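You operate a simulated robot arm through the tools that you are given. There is no shell and no other tool. Be economical: measure what you need, move in short steps, check, and stop when the job is done.

Carry out the task below with a simulated robot arm. There is one attempt and no reset: what you move stays moved.

TASK
Put the blue bearing and the small paper roll on the teal coil tray.

It is judged by the outcome, as a careful person would: the job done as asked, and still so three seconds after it is handed in. It fails if anything else is knocked over, pushed out of place, dropped, spilled or broken.

THE ROBOT
A 7-joint arm with a two-finger parallel gripper, fixed in place. Base frame: the origin is at the foot of the arm, x ahead of it, y to its left, z up; the work surface is at about z = 0. Lengths are in m, angles in degrees, forces in N, time in s.
With the tool pointing down near the work surface it reaches from about 0.24 to 0.62 m from the base axis. Its first joint turns from -66.0 to 66.0 degrees. Payload 2.6 kg.
Tool frame: the origin (TCP) lies between the finger pads and is the grasp point; the fingertips stand 0.03 m ahead of it; z points along the fingers, y is the line along which they close. The gripper opens to 0.094 m. The fingers are 0.028 m wide and 0.01 m thick; the gripper's body (0.05 by 0.096 m) begins 0.055 m behind the TCP.
Orientation is told as [roll, pitch, yaw] about the base's x, y, z axes, in that order, counted from this pose: with the fingers straight down and closing along the base's y, the tool's x points along the base's -x, its y along +y and its z along -z.

THE INTERFACE
- The arm moves only by the tool move_arm. Its argument "plan" is a list of rows, each a list of 7 numbers: the shift along the base's x, y, z in m, then the turn, a rotation vector about the base's x, y, z in rad, then the closure, from 0 (fully open) to 1 (shut). In form: [[tx, ty, tz, ax, ay, az, hand], ...]. A call has 1 to 8 rows; each row is the pose to reach, as a shift and turn from the pose commanded when the call began. A row lasts 0.2 s, in which the tool goes at most 0.05 m and 8.6 degrees; a call with a longer step from one row to the next is refused whole, and so is a gripper value outside its range. A pose out of reach is approached as far as the arm can. The call stops where the force on the tool passes 40 N (or 10 N more than at its start, if that is more) or the arm is blocked; 0.2 s more then pass. The fingers move at their own pace (about 0.072 m/s each) and stop on an object; they squeeze with about 40 N. The grip force told is the motor's: it shows also when the fingers shut on nothing. Time passes only in rows, and 0.2 s behind the last, so rows that repeat a pose let the fingers close. It gives the time, the measured TCP pose, the force on the tool (base axes), the opening and the grip force at its end, in the units of the frame above (readings bear some noise), and new pictures: "show" is both (left out), scene, wrist or none.
- Cameras (640 x 400 px; columns grow to the right, rows downward): "scene" is fixed at [0.0462, 0.4448, 0.5539]; the picture's right is [-0.65, -0.76, 0.00], its down [-0.50, 0.43, -0.75] and it looks along [0.57, -0.49, -0.66] (base axes); focal length 348 px, centre (320, 200). "wrist" rides on the gripper at [-0.037, 0, -0.058] in the tool frame; the picture's right is [0.00, -1.00, 0.00], its down [0.97, 0.00, -0.24] and it looks along [0.24, 0.00, 0.97] (tool axes); focal length 218 px, centre (320, 200).
- pixel_to_xyz(camera, pixels): for up to 12 pixels [column, row] of the newest picture of that camera ("zoom" is the newest enlarged one), the place [x, y, z] in the base frame of the surface seen there, good to about 0.002 m. No time passes.
- inspect(camera, box): a new picture of the part [left, top, right, bottom] of that camera's present view, enlarged. No time passes.
- close_job(): hands the job in; it is judged then, once.

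Work in short steps. Measure before you move; look again where a grasp or a placing could have gone wrong, and mend it. You have 60 turns and 120 pictures in all, the two below and enlarged ones among them. Open the gripper and draw the arm clear of the work before you hand the job in, unless the task says otherwise; then end with one line.

The tools are called after "Request:" by a JSON object that holds its "fn" and its "kwargs". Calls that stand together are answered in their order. move_arm: Moves the arm, as the interface text tells. Its arguments: {"type":"object","properties":{"plan":{"type":"array","items":{"type":"array","items":{"type":"number"}}},"show":{"type":"string","enum":["both","scene","wrist","none"]}},"required":["plan"]} The other tools are called the same way: pixel_to_xyz (camera, pixels) gives the place of the surface under pixels of a picture; inspect (camera, box) takes an enlarged picture of a part of a camera's view; close_job () hands the job in.

At the start:

```text
clock: 0.0
tool_pos: [0.3786, 0.2009, 0.2729]
orientation: [0.0, 0.0, 0.0]
force: [-0.1, 0.8, -0.2]
width: 0.0938
finger_force: 0.0
```

scene: 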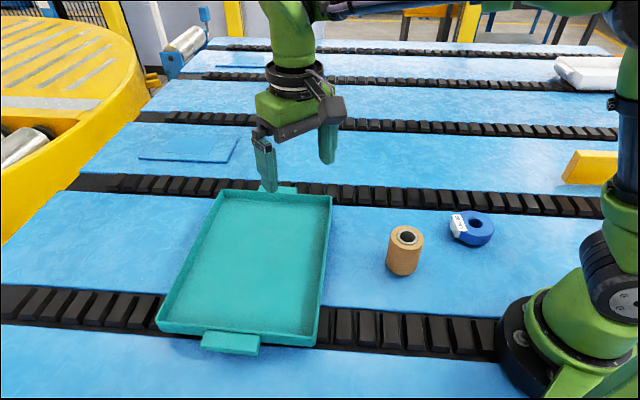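
wrist: 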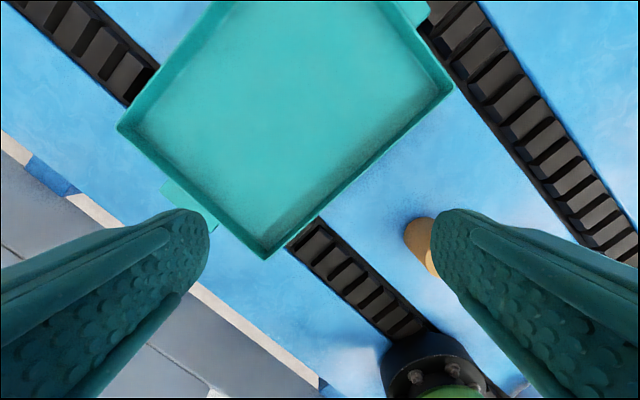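

The scene shows the tray (about 250,265), the paper roll (405,250) and the blue bearing (472,230). I'll measure them and enlarge the view.

Request:
{"fn": "pixel_to_xyz", "kwargs": {"camera": "scene", "pixels": [[407, 228], [407, 238], [404, 268], [390, 240], [423, 240], [476, 217], [476, 229], [494, 228], [452, 228], [470, 246], [250, 260], [440, 270]]}}

Request:
{"fn": "pixel_to_xyz", "kwargs": {"camera": "scene", "pixels": [[218, 192], [331, 197], [314, 340], [159, 324], [300, 300], [300, 220], [220, 230], [190, 310]]}}

Request:
{"fn": "inspect", "kwargs": {"camera": "scene", "box": [360, 190, 520, 290]}}

```text
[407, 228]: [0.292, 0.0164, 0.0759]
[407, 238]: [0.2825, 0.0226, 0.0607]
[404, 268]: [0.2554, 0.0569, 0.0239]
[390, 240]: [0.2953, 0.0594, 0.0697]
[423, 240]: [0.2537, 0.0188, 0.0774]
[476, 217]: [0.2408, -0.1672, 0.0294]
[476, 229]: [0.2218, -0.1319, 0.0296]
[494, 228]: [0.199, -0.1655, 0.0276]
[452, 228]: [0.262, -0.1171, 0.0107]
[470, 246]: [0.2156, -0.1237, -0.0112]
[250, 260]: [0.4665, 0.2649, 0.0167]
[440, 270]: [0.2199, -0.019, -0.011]
```

```text
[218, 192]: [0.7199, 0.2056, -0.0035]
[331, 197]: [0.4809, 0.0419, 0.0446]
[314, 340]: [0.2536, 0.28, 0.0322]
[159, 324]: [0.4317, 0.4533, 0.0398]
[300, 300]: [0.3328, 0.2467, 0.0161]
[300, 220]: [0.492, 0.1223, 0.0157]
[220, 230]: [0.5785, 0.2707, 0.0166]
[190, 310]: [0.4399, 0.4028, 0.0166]
```

```text
4.00 times, centred on (440, 240) of scene
```

zoom: 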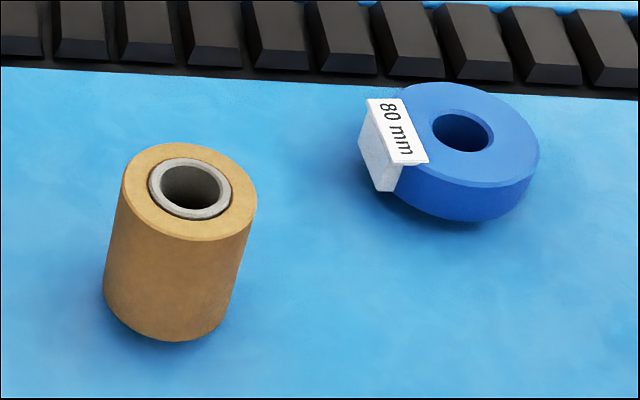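

Now I'll take precise rim points for both items in the enlarged picture.

Request:
{"fn": "pixel_to_xyz", "kwargs": {"camera": "zoom", "pixels": [[128, 190], [252, 200], [188, 147], [188, 235], [462, 86], [534, 150], [400, 165], [470, 183], [380, 110], [420, 158], [385, 185], [520, 175]]}}

Request:
{"fn": "pixel_to_xyz", "kwargs": {"camera": "zoom", "pixels": [[405, 92], [430, 88], [500, 98], [530, 130], [500, 180], [430, 172], [365, 135], [300, 200], [150, 155], [240, 170], [145, 220], [230, 228]]}}

```text
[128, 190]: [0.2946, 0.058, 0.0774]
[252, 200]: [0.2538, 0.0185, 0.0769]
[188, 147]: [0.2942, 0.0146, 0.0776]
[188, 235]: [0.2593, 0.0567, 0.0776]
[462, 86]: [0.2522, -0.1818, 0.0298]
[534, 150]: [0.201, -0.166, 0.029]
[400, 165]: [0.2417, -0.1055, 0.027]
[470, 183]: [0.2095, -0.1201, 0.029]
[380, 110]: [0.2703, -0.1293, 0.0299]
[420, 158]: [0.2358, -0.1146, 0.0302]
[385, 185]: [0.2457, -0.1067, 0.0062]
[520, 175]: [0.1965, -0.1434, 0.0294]
```

```text
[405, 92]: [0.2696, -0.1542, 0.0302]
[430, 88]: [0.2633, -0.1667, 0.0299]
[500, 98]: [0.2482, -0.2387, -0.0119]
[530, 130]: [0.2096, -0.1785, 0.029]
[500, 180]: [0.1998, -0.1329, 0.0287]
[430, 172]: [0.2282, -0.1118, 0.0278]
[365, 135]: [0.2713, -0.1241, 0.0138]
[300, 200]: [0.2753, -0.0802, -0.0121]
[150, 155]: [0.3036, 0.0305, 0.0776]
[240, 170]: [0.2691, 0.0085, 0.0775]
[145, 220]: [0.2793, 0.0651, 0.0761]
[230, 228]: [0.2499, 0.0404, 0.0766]
```

The roll is centred near (0.276, 0.0365), with its top at 0.077 and radius about 0.0285. The bearing is at (0.232, -0.149), with its label toward +x+y, so I'll grip it with the fingers closing along (1,-1). First I go above the roll.

Request:
{"fn": "move_arm", "kwargs": {"plan": [[-0.0205, -0.0329, -0.02, 0, 0, 0, 0], [-0.041, -0.0658, -0.04, 0, 0, 0, 0], [-0.0616, -0.0986, -0.06, 0, 0, 0, 0], [-0.0821, -0.1315, -0.08, 0, 0, 0, 0], [-0.1026, -0.1644, -0.1, 0, 0, 0, 0], [-0.1026, -0.1644, -0.1, 0, 0, 0, 0]]}}

Request:
{"fn": "pixel_to_xyz", "kwargs": {"camera": "scene", "pixels": [[500, 208], [510, 200], [440, 205], [440, 195], [520, 215]]}}

```text
clock: 1.4
tool_pos: [0.2754, 0.0368, 0.1723]
orientation: [-0.1, 0.1, 0.1]
force: [0.8, -0.1, -0.8]
width: 0.0942
finger_force: 0.0
```

scene: 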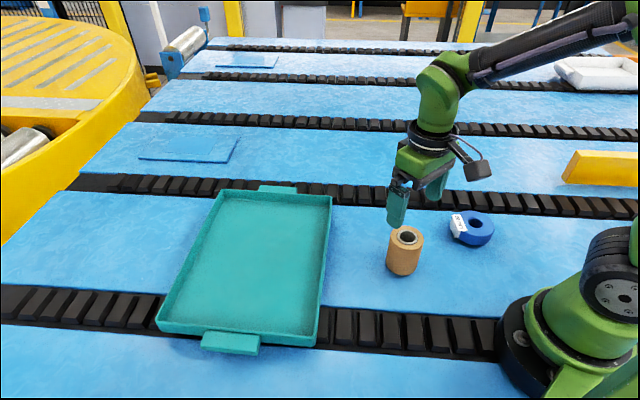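
wrist: 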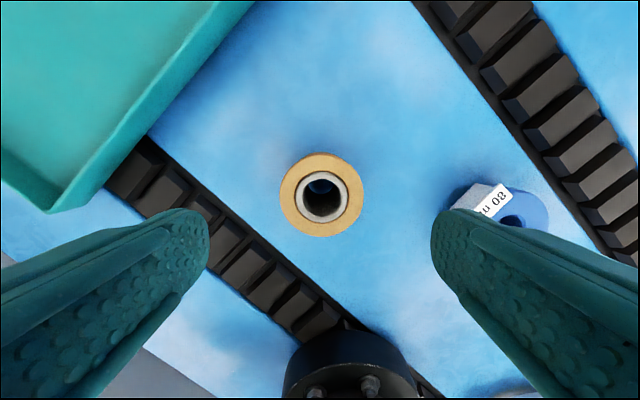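

```text
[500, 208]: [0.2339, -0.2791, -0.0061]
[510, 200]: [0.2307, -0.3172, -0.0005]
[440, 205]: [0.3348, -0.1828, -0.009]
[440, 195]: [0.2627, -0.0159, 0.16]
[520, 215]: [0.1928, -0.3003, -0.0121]
```

The roll is centred between the fingers (column 322). I'll check the rim from the wrist camera before going down.

Request:
{"fn": "pixel_to_xyz", "kwargs": {"camera": "wrist", "pixels": [[284, 193], [360, 193], [322, 156], [322, 231]]}}

```text
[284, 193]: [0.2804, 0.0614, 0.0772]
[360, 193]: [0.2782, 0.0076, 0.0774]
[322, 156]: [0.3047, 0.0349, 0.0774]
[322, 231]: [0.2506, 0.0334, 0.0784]
```

The wrist view puts the centre at about (0.277, 0.035), which agrees. I'll descend to z 0.042 and close.

Request:
{"fn": "move_arm", "kwargs": {"plan": [[0.001, -0.001, -0.04, 0, 0, 0, 0], [0.001, -0.001, -0.08, 0, 0, 0, 0], [0.001, -0.001, -0.11, 0, 0, 0, 0], [0.001, -0.001, -0.13, 0, 0, 0, 0], [0.001, -0.001, -0.13, 0, 0, 0, 0.5], [0.001, -0.001, -0.13, 0, 0, 0, 1], [0.001, -0.001, -0.13, 0, 0, 0, 1], [0.001, -0.001, -0.13, 0, 0, 0, 1]]}}

```text
clock: 3.2
tool_pos: [0.2774, 0.0353, 0.0431]
orientation: [0.0, 0.0, 0.0]
force: [0.3, -0.4, -0.9]
width: 0.0627
finger_force: 40.1
```

scene: 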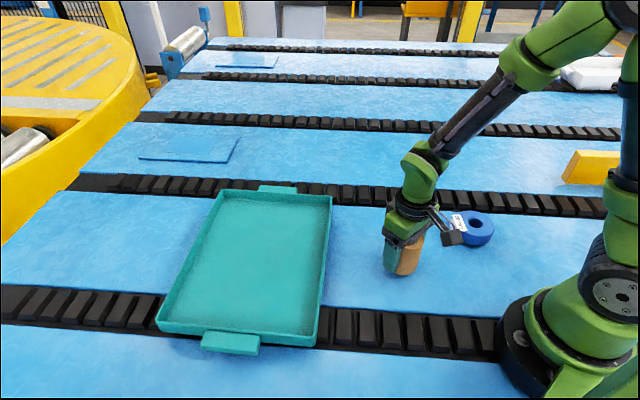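
wrist: 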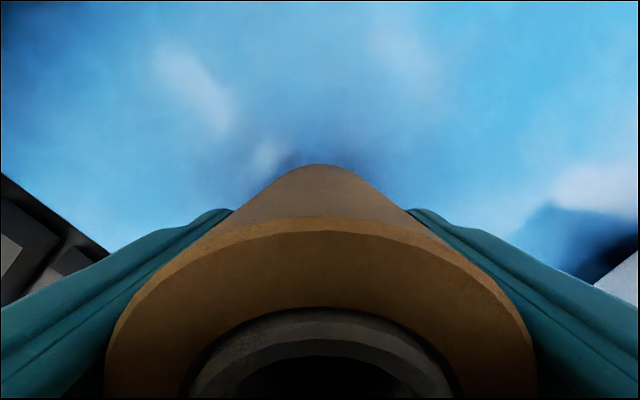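

The grip is firm (width 0.063, 40 N). I'll lift straight up.

Request:
{"fn": "move_arm", "kwargs": {"plan": [[0, 0, 0.02, 0, 0, 0, 1], [0, 0, 0.05, 0, 0, 0, 1], [0, 0, 0.085, 0, 0, 0, 1], [0, 0, 0.12, 0, 0, 0, 1], [0, 0, 0.12, 0, 0, 0, 1]], "show": "both"}}

```text
clock: 4.4
tool_pos: [0.2769, 0.0347, 0.1631]
orientation: [0.0, -0.1, 0.0]
force: [0.4, 0.0, -1.5]
width: 0.0625
finger_force: 40.1
```

scene: 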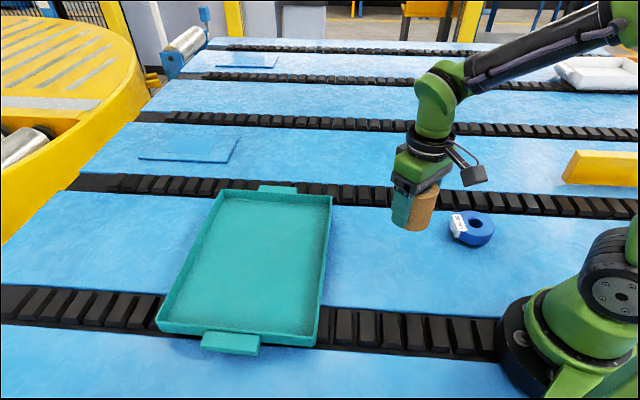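
wrist: 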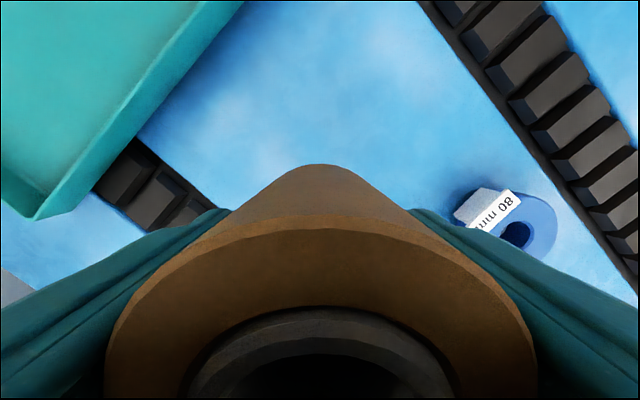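

The roll is held and clear. Next I carry it over the tray's far half at (0.492, 0.198).

Request:
{"fn": "move_arm", "kwargs": {"plan": [[0.03, 0.023, 0, 0, 0, 0, 1], [0.067, 0.05, 0, 0, 0, 0, 1], [0.103, 0.078, 0, 0, 0, 0, 1], [0.14, 0.106, 0, 0, 0, 0, 1], [0.177, 0.134, 0, 0, 0, 0, 1], [0.205, 0.155, 0, 0, 0, 0, 1], [0.215, 0.163, 0, 0, 0, 0, 1], [0.215, 0.163, 0, 0, 0, 0, 1]]}}

```text
clock: 6.2
tool_pos: [0.4916, 0.1975, 0.1611]
orientation: [0.1, 0.0, 0.0]
force: [0.2, -0.2, -1.5]
width: 0.0621
finger_force: 39.2
```

scene: 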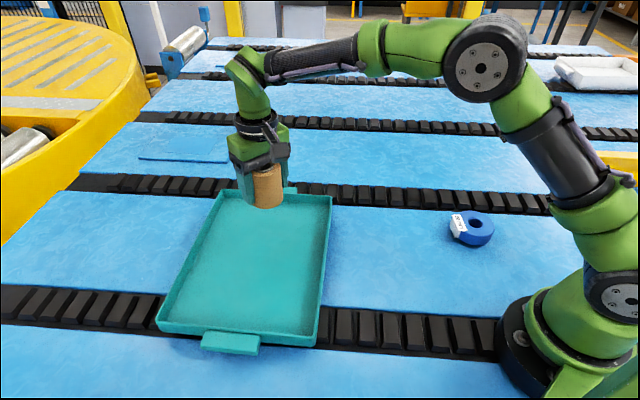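
wrist: 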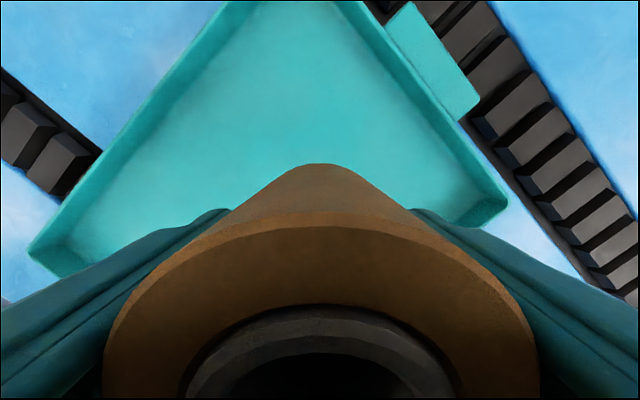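

The roll is over the tray's interior. I'll lower it to just above touching (about 0.0725).

Request:
{"fn": "move_arm", "kwargs": {"plan": [[0, 0, -0.035, 0, 0, 0, 1], [0, 0, -0.065, 0, 0, 0, 1], [0, 0, -0.082, 0, 0, 0, 1], [0, 0, -0.088, 0, 0, 0, 1], [0, 0, -0.0895, 0, 0, 0, 1], [0, 0, -0.0905, 0, 0, 0, 1]]}}

Request:
{"fn": "inspect", "kwargs": {"camera": "scene", "box": [200, 140, 340, 228]}}

```text
clock: 7.6
tool_pos: [0.4921, 0.198, 0.0713]
orientation: [0.0, 0.0, 0.1]
force: [0.3, 0.4, -1.8]
width: 0.062
finger_force: 40.0
```

scene: 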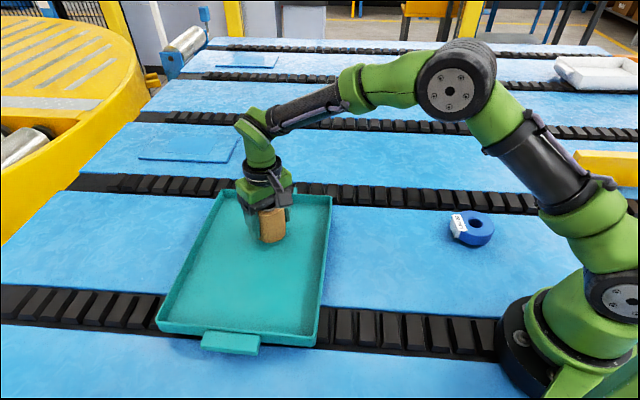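
wrist: 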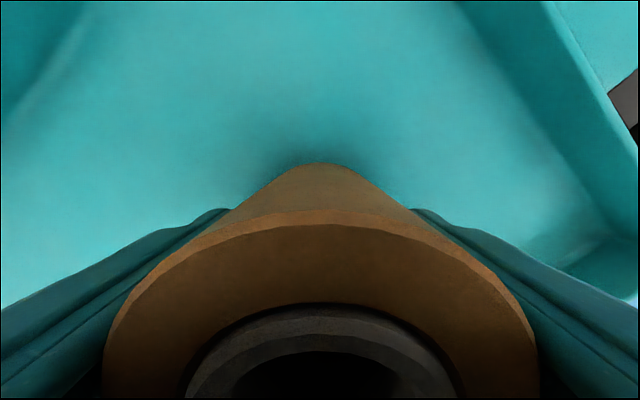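

```text
4.55 times, centred on (270, 184) of scene
```

zoom: 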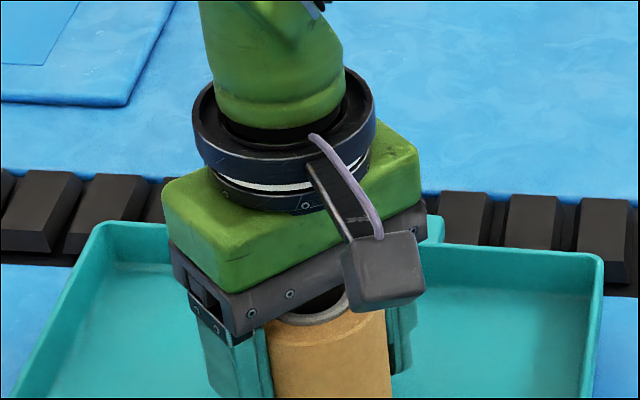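

There's no contact force yet, so I'll lower in fine steps and watch the force.

Request:
{"fn": "move_arm", "kwargs": {"plan": [[0, 0, -0.0007, 0, 0, 0, 1], [0, 0, -0.0014, 0, 0, 0, 1], [0, 0, -0.002, 0, 0, 0, 1]], "show": "none"}}

```text
clock: 8.4
tool_pos: [0.4922, 0.1989, 0.0708]
orientation: [0.0, 0.0, 0.0]
force: [-0.4, 0.1, -1.0]
width: 0.062
finger_force: 40.1
```

Request:
{"fn": "move_arm", "kwargs": {"plan": [[0, 0, -0.001, 0, 0, 0, 1], [0, 0, -0.002, 0, 0, 0, 1], [0, 0, -0.002, 0, 0, 0, 1]], "show": "none"}}

```text
clock: 9.2
tool_pos: [0.4904, 0.1984, 0.0661]
orientation: [0.0, 0.0, 0.1]
force: [-0.2, -0.5, -1.1]
width: 0.0619
finger_force: 40.3
```

Request:
{"fn": "move_arm", "kwargs": {"plan": [[0, 0, -0.001, 0, 0, 0, 1], [0, 0, -0.002, 0, 0, 0, 1], [0, 0, -0.002, 0, 0, 0, 1]], "show": "both"}}

Request:
{"fn": "inspect", "kwargs": {"camera": "scene", "box": [230, 200, 310, 250]}}

Request:
{"fn": "pixel_to_xyz", "kwargs": {"camera": "scene", "pixels": [[272, 250], [272, 242], [272, 235], [272, 225], [272, 260], [255, 255], [230, 220], [300, 240]]}}

```text
clock: 10.0
tool_pos: [0.4916, 0.1983, 0.0651]
orientation: [0.0, 0.0, 0.0]
force: [-0.1, 0.1, -2.3]
width: 0.0618
finger_force: 40.0
```

scene: 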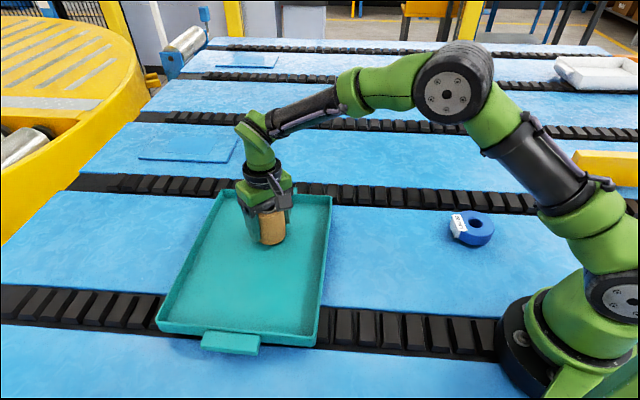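
wrist: 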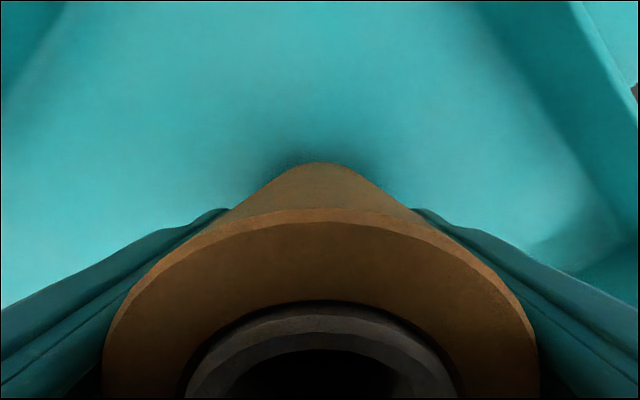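

```text
8.00 times, centred on (270, 225) of scene
```

zoom: 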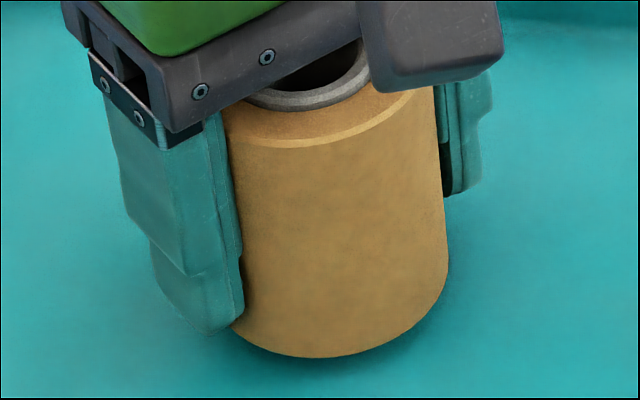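

```text
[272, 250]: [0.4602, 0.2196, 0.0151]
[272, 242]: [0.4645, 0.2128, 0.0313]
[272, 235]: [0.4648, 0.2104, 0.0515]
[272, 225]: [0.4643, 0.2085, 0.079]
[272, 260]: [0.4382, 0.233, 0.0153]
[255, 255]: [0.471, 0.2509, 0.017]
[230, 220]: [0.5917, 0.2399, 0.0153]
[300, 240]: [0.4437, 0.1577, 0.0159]
```

The enlarged view shows the roll's bottom still about 7 mm above the tray floor, so the real work surface was near z 0 and not -0.012. I'll continue down slowly.

Request:
{"fn": "move_arm", "kwargs": {"plan": [[0, 0, -0.003, 0, 0, 0, 1], [0, 0, -0.005, 0, 0, 0, 1], [0, 0, -0.006, 0, 0, 0, 1], [0, 0, -0.006, 0, 0, 0, 1]], "show": "none"}}

Request:
{"fn": "inspect", "kwargs": {"camera": "scene", "box": [230, 200, 310, 250]}}

```text
clock: 11.0
tool_pos: [0.4921, 0.1987, 0.0593]
orientation: [0.0, 0.0, 0.0]
force: [-0.1, 0.1, 0.2]
width: 0.062
finger_force: 40.3
```

```text
8.00 times, centred on (270, 225) of scene
```

zoom: 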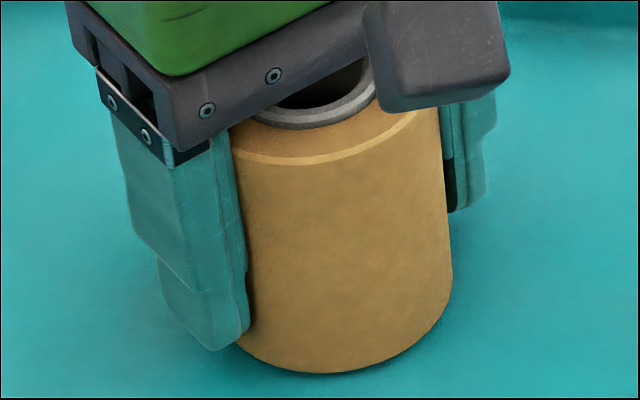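

The force is starting to lift off its baseline, so contact is near. I'll take another millimetre at a time.

Request:
{"fn": "move_arm", "kwargs": {"plan": [[0, 0, -0.0006, 0, 0, 0, 1], [0, 0, -0.0012, 0, 0, 0, 1], [0, 0, -0.0012, 0, 0, 0, 1]], "show": "none"}}

```text
clock: 11.8
tool_pos: [0.4928, 0.1981, 0.0588]
orientation: [0.0, 0.0, 0.0]
force: [-5.7, -2.7, 12.8]
width: 0.0617
finger_force: 40.2
```

Contact is clear (12.8 N upward). I'll open gradually and rise.

Request:
{"fn": "move_arm", "kwargs": {"plan": [[0, 0, 0.0005, 0, 0, 0, 0.3], [0, 0, 0.0005, 0, 0, 0, 0.15], [0, 0, 0.0005, 0, 0, 0, 0], [0, 0, 0.0005, 0, 0, 0, 0], [0, 0, 0.03, 0, 0, 0, 0], [0, 0, 0.07, 0, 0, 0, 0], [0, 0, 0.11, 0, 0, 0, 0], [0, 0, 0.14, 0, 0, 0, 0]]}}

```text
clock: 13.6
tool_pos: [0.4909, 0.1992, 0.1962]
orientation: [0.0, 0.0, -0.1]
force: [-0.4, 0.5, 0.0]
width: 0.0937
finger_force: 0.0
```

scene: 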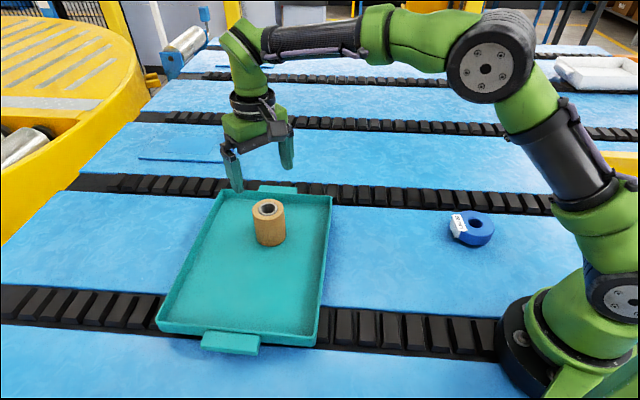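
wrist: 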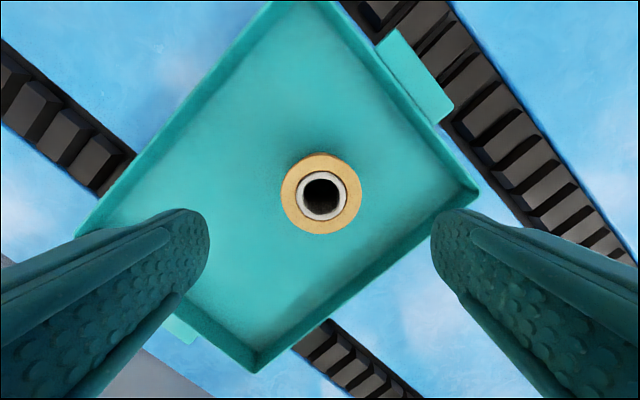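

The roll is standing in the tray. I'll go toward the bearing while turning the hand +45°.

Request:
{"fn": "move_arm", "kwargs": {"plan": [[-0.0275, -0.0365, 0, 0, 0, 0.098, 0], [-0.055, -0.073, 0, 0, 0, 0.196, 0], [-0.0825, -0.1095, 0, 0, 0, 0.295, 0], [-0.11, -0.146, 0, 0, 0, 0.393, 0], [-0.1375, -0.1825, 0, 0, 0, 0.491, 0], [-0.165, -0.219, 0, 0, 0, 0.589, 0], [-0.1925, -0.2555, 0, 0, 0, 0.687, 0], [-0.22, -0.292, 0, 0, 0, 0.785, 0]], "show": "none"}}

Request:
{"fn": "move_arm", "kwargs": {"plan": [[-0.02, -0.027, -0.015, 0, 0, 0, 0], [-0.04, -0.0555, -0.03, 0, 0, 0, 0], [-0.04, -0.0555, -0.03, 0, 0, 0, 0]]}}

```text
clock: 15.4
tool_pos: [0.2735, -0.0951, 0.1989]
orientation: [0.0, 0.1, 45.0]
force: [0.3, 0.2, -0.6]
width: 0.094
finger_force: 0.1
```

```text
clock: 16.2
tool_pos: [0.2307, -0.1496, 0.1676]
orientation: [-0.1, 0.0, 44.9]
force: [-0.3, -0.6, 0.4]
width: 0.0939
finger_force: 0.0
```

scene: 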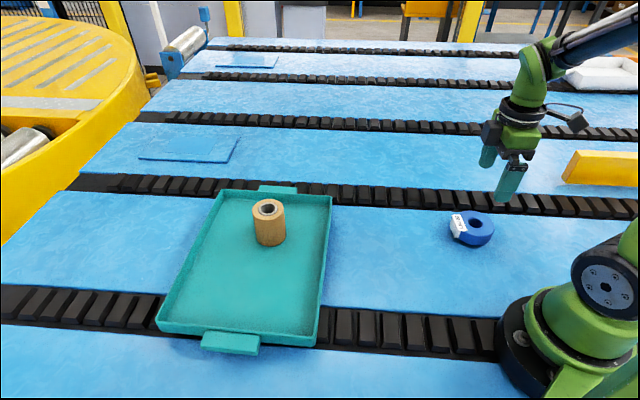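
wrist: 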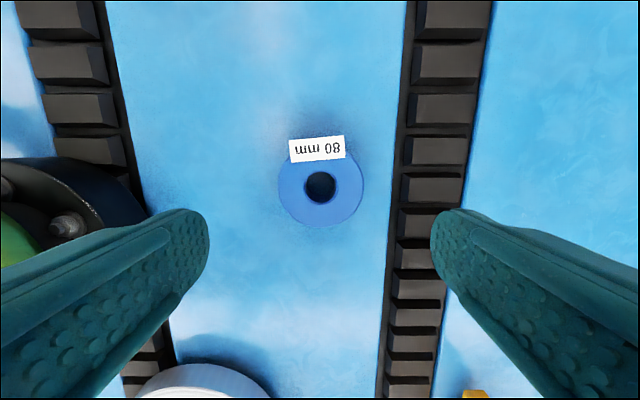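

The bearing is well aligned, with the label on the +x+y side away from the fingers. I'll refine its centre from the wrist view.

Request:
{"fn": "pixel_to_xyz", "kwargs": {"camera": "wrist", "pixels": [[281, 187], [361, 187], [321, 223], [295, 212], [347, 212], [355, 165], [284, 170], [293, 150], [345, 148], [320, 138]]}}

Request:
{"fn": "inspect", "kwargs": {"camera": "wrist", "box": [240, 120, 400, 240]}}

```text
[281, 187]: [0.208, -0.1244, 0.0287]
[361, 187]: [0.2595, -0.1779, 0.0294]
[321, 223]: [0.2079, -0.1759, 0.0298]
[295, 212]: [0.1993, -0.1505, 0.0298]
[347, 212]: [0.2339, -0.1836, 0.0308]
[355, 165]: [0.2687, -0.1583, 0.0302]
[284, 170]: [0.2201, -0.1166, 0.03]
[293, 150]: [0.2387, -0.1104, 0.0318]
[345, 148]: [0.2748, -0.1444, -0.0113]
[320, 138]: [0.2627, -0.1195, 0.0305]
```

```text
3.33 times, centred on (320, 180) of wrist
```

zoom: 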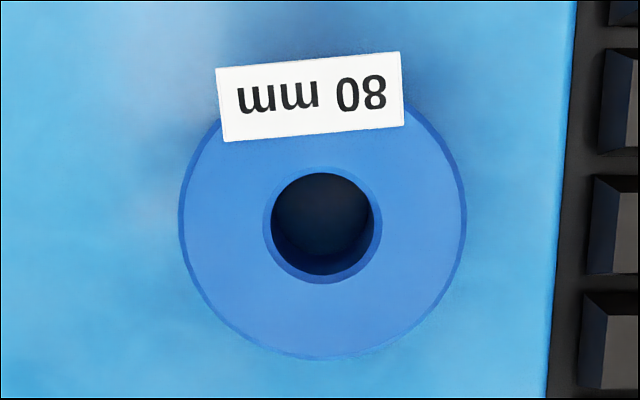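

The centre is about (0.2345, -0.150), so I shift slightly and descend to TCP z 0.035 (tips about 5 mm above the surface). Then I check before closing.

Request:
{"fn": "move_arm", "kwargs": {"plan": [[0.002, -0.001, -0.04, 0, 0, 0, 0], [0.002, -0.001, -0.08, 0, 0, 0, 0], [0.002, -0.001, -0.11, 0, 0, 0, 0], [0.002, -0.001, -0.125, 0, 0, 0, 0], [0.002, -0.001, -0.134, 0, 0, 0, 0], [0.002, -0.001, -0.134, 0, 0, 0, 0]]}}

Request:
{"fn": "inspect", "kwargs": {"camera": "scene", "box": [420, 180, 540, 255]}}

```text
clock: 17.6
tool_pos: [0.234, -0.1498, 0.0331]
orientation: [0.1, -0.1, 45.0]
force: [0.4, 0.1, 0.0]
width: 0.0939
finger_force: 0.1
```

scene: 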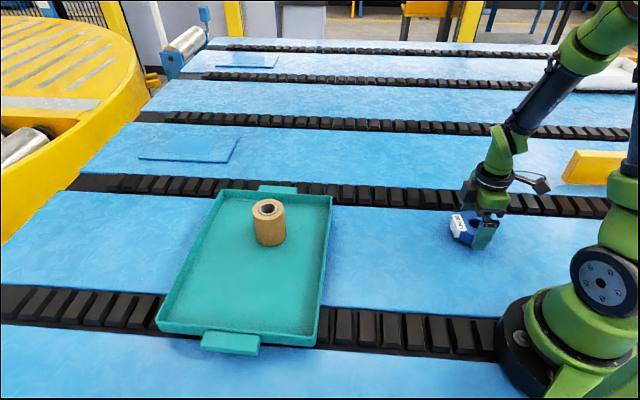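
wrist: 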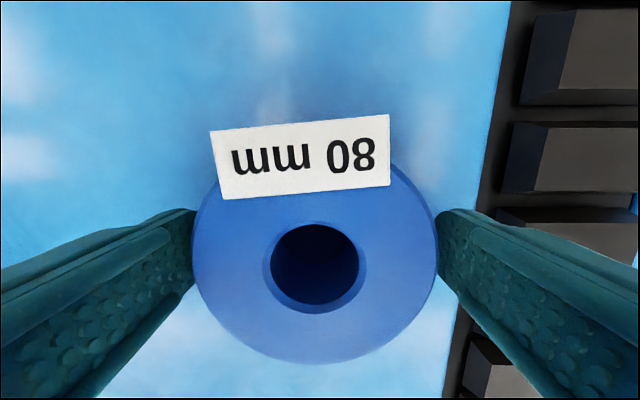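

```text
5.33 times, centred on (480, 218) of scene
```

zoom: 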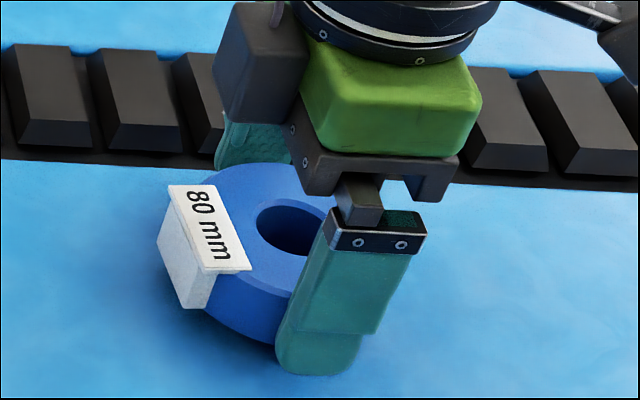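

The bearing is centred between the fingers (hole at 316,268) and the label is clear of them. Closing.

Request:
{"fn": "move_arm", "kwargs": {"plan": [[0, 0, 0, 0, 0, 0, 0.3], [0, 0, 0, 0, 0, 0, 1], [0, 0, 0, 0, 0, 0, 1], [0, 0, 0, 0, 0, 0, 1]], "show": "wrist"}}

Request:
{"fn": "move_arm", "kwargs": {"plan": [[0, 0, 0.02, 0, 0, 0, 1], [0, 0, 0.05, 0, 0, 0, 1], [0, 0, 0.09, 0, 0, 0, 1], [0, 0, 0.13, 0, 0, 0, 1], [0, 0, 0.13, 0, 0, 0, 1]]}}

```text
clock: 18.5
tool_pos: [0.2351, -0.1515, 0.0341]
orientation: [-0.1, -0.2, 44.9]
force: [-2.6, 1.7, 6.6]
width: 0.0705
finger_force: 40.4
stopped in row 4: the force on the tool passed its limit (the readings are from after the stop); the commanded pose is now the measured one
```

wrist: 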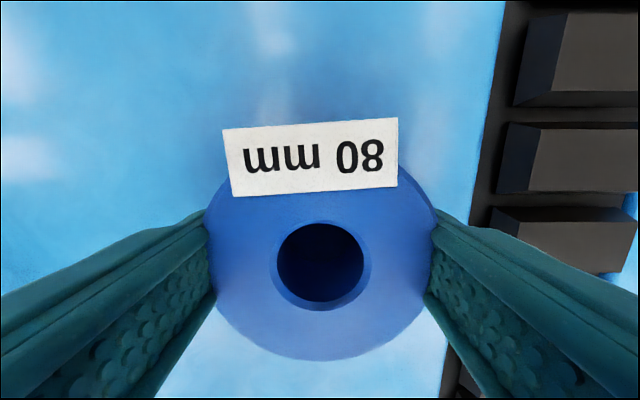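

```text
clock: 19.7
tool_pos: [0.2344, -0.1497, 0.1652]
orientation: [-0.1, -0.2, 45.0]
force: [-0.7, 0.5, -3.0]
width: 0.0709
finger_force: 39.9
```

scene: 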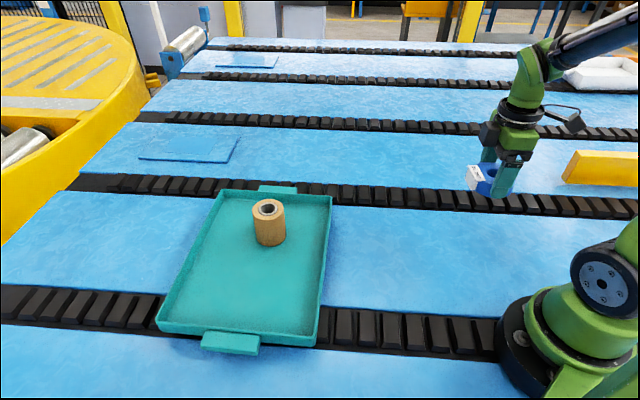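
wrist: 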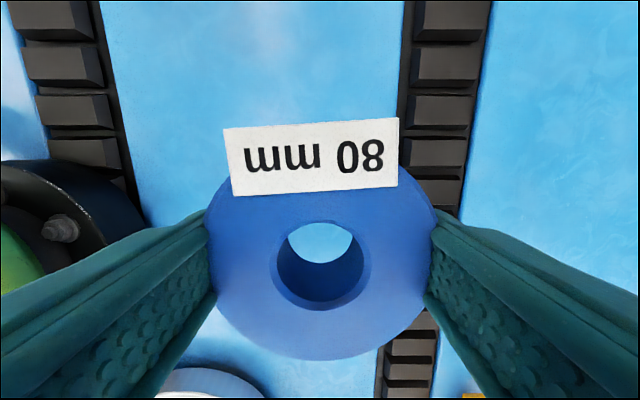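

The bearing is held level. I'll carry it to the near half of the tray at (0.407, 0.286).

Request:
{"fn": "move_arm", "kwargs": {"plan": [[0.009, 0.024, 0, 0, 0, 0, 1], [0.024, 0.062, 0, 0, 0, 0, 1], [0.039, 0.1, 0, 0, 0, 0, 1], [0.054, 0.138, 0, 0, 0, 0, 1], [0.069, 0.176, 0, 0, 0, 0, 1], [0.084, 0.214, 0, 0, 0, 0, 1], [0.099, 0.252, 0, 0, 0, 0, 1], [0.114, 0.288, 0, 0, 0, 0, 1]], "show": "none"}}

Request:
{"fn": "move_arm", "kwargs": {"plan": [[0.013, 0.034, 0, 0, 0, 0, 1], [0.028, 0.072, 0, 0, 0, 0, 1], [0.043, 0.11, 0, 0, 0, 0, 1], [0.055, 0.138, 0, 0, 0, 0, 1], [0.059, 0.1485, 0, 0, 0, 0, 1], [0.059, 0.1485, 0, 0, 0, 0, 1]]}}

```text
clock: 21.5
tool_pos: [0.3476, 0.1376, 0.1649]
orientation: [-0.2, -0.1, 45.0]
force: [-0.2, 0.2, -3.2]
width: 0.0702
finger_force: 39.9
```

```text
clock: 22.9
tool_pos: [0.4079, 0.2856, 0.1642]
orientation: [-0.2, -0.1, 44.8]
force: [0.6, -0.6, -2.2]
width: 0.07
finger_force: 40.1
```

scene: 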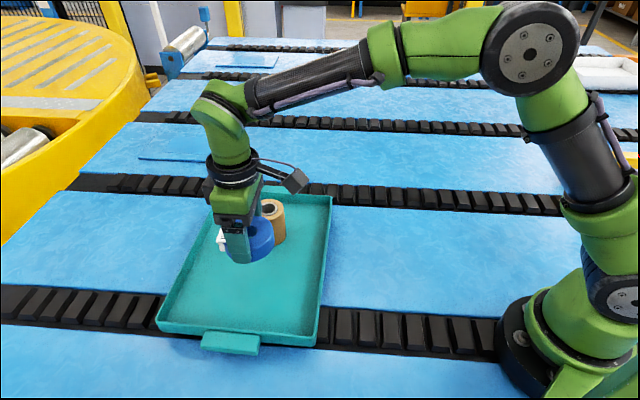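
wrist: 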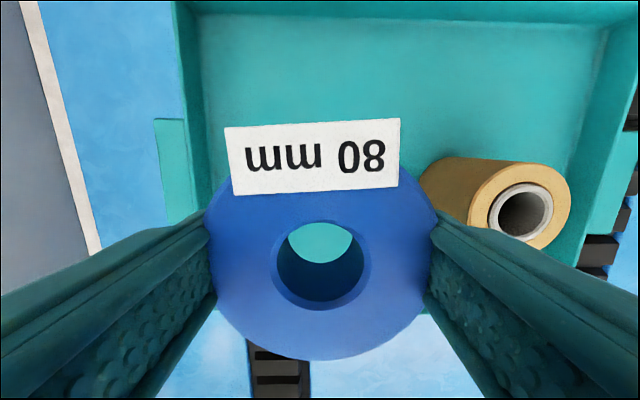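

The position is clear of the roll and walls. I'll lower to just above the tray floor (about 0.053).

Request:
{"fn": "move_arm", "kwargs": {"plan": [[0, 0, -0.035, 0, 0, 0, 1], [0, 0, -0.07, 0, 0, 0, 1], [0, 0, -0.095, 0, 0, 0, 1], [0, 0, -0.107, 0, 0, 0, 1], [0, 0, -0.111, 0, 0, 0, 1], [0, 0, -0.111, 0, 0, 0, 1]]}}

Request:
{"fn": "move_arm", "kwargs": {"plan": [[0, 0, -0.0008, 0, 0, 0, 1], [0, 0, -0.0015, 0, 0, 0, 1], [0, 0, -0.0015, 0, 0, 0, 1]], "show": "none"}}

```text
clock: 24.3
tool_pos: [0.4074, 0.286, 0.0539]
orientation: [-0.2, 0.1, 44.9]
force: [-0.2, 0.5, -2.6]
width: 0.0701
finger_force: 40.2
```

scene: 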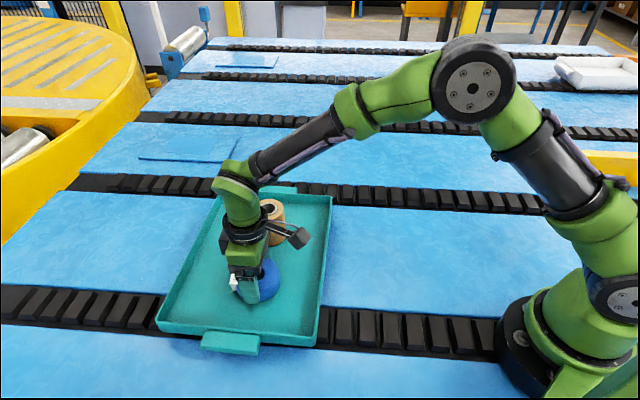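
wrist: 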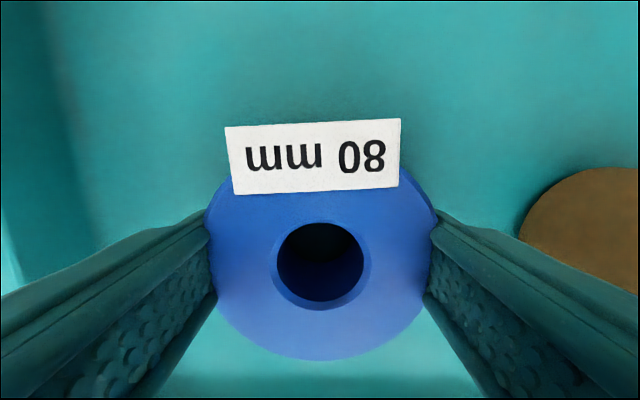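

```text
clock: 25.1
tool_pos: [0.4078, 0.2857, 0.0524]
orientation: [-0.1, -0.2, 44.9]
force: [-0.2, -0.8, -2.3]
width: 0.0698
finger_force: 40.5
```

No contact yet, so I continue in millimetre steps.

Request:
{"fn": "move_arm", "kwargs": {"plan": [[0, 0, -0.0008, 0, 0, 0, 1], [0, 0, -0.0015, 0, 0, 0, 1], [0, 0, -0.0015, 0, 0, 0, 1]], "show": "none"}}

```text
clock: 25.9
tool_pos: [0.4077, 0.2851, 0.0523]
orientation: [-0.2, -0.3, 44.9]
force: [-4.0, -3.6, 16.3]
width: 0.0696
finger_force: 39.6
```

Contact at 16 N. I'll ease up slightly, open and rise.

Request:
{"fn": "move_arm", "kwargs": {"plan": [[0, 0, 0.0008, 0, 0, 0, 0.22], [0, 0, 0.0008, 0, 0, 0, 0.1], [0, 0, 0.0008, 0, 0, 0, 0], [0, 0, 0.0008, 0, 0, 0, 0], [0, 0, 0.025, 0, 0, 0, 0], [0, 0, 0.065, 0, 0, 0, 0], [0, 0, 0.105, 0, 0, 0, 0], [0, 0, 0.145, 0, 0, 0, 0]]}}

```text
clock: 27.7
tool_pos: [0.4075, 0.2853, 0.1983]
orientation: [-0.1, -0.1, 45.0]
force: [0.9, -0.6, -0.7]
width: 0.094
finger_force: 0.1
```

scene: 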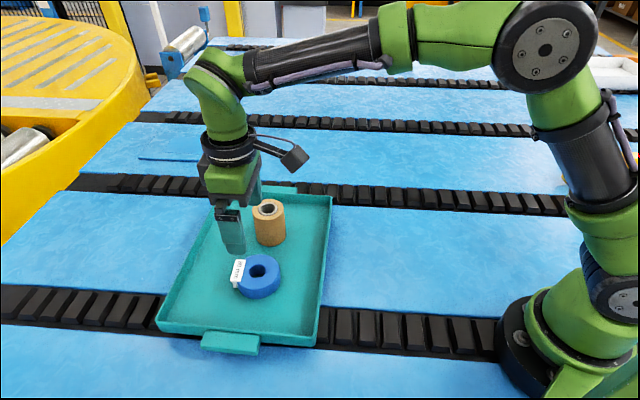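
wrist: 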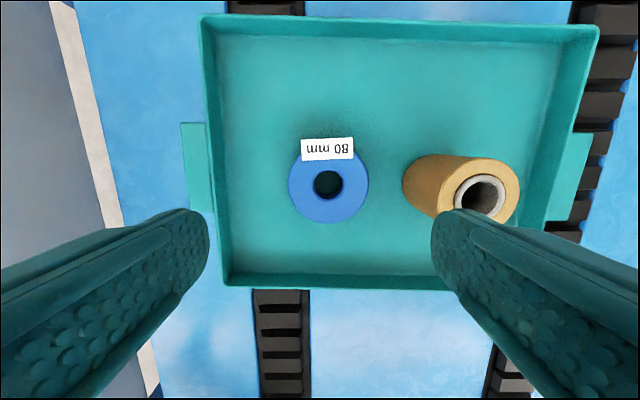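

Both items are on the tray and upright. I'll draw the arm away to the right and up.

Request:
{"fn": "move_arm", "kwargs": {"plan": [[0, 0, 0.04, 0, 0, 0, 0], [-0.01, -0.04, 0.06, 0, 0, 0, 0], [-0.02, -0.085, 0.06, 0, 0, 0, 0], [-0.03, -0.13, 0.06, 0, 0, 0, 0], [-0.04, -0.175, 0.06, 0, 0, 0, 0], [-0.05, -0.22, 0.06, 0, 0, 0, 0], [-0.06, -0.265, 0.06, 0, 0, 0, 0], [-0.07, -0.3, 0.06, 0, 0, 0, 0]], "show": "scene"}}

Request:
{"fn": "inspect", "kwargs": {"camera": "scene", "box": [150, 170, 350, 360]}}

```text
clock: 29.5
tool_pos: [0.3365, -0.0158, 0.2565]
orientation: [0.0, -0.2, 45.0]
force: [0.2, 0.7, 0.0]
width: 0.094
finger_force: 0.2
```

scene: 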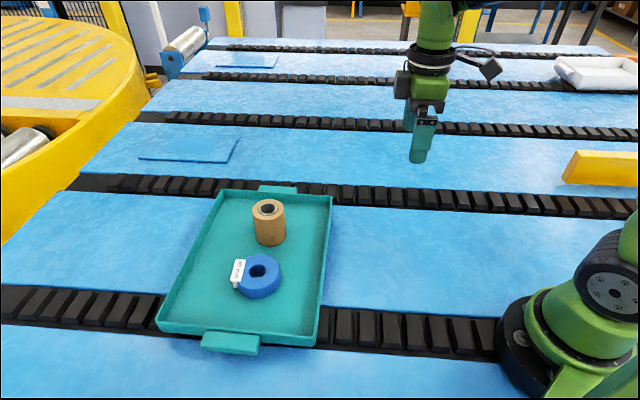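

```text
2.11 times, centred on (250, 265) of scene
```

zoom: 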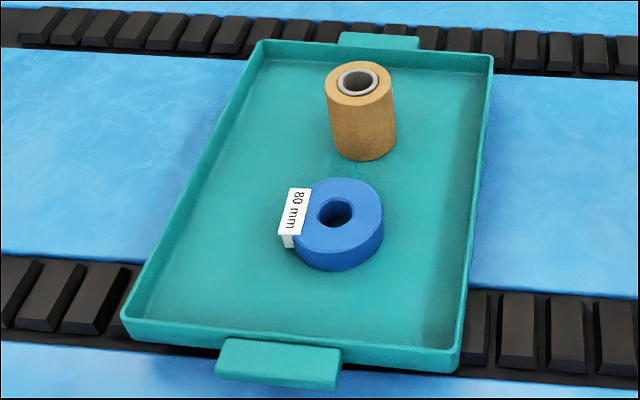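

The roll and bearing rest flat in the tray, the tray hasn't moved, and the arm is clear with the gripper open. I'm handing in.

Request:
{"fn": "close_job", "kwargs": {}}

```text
The job is handed in.
```

The blue bearing and the small paper roll are both sitting flat on the teal coil tray, nothing else was disturbed, and the job is handed in.
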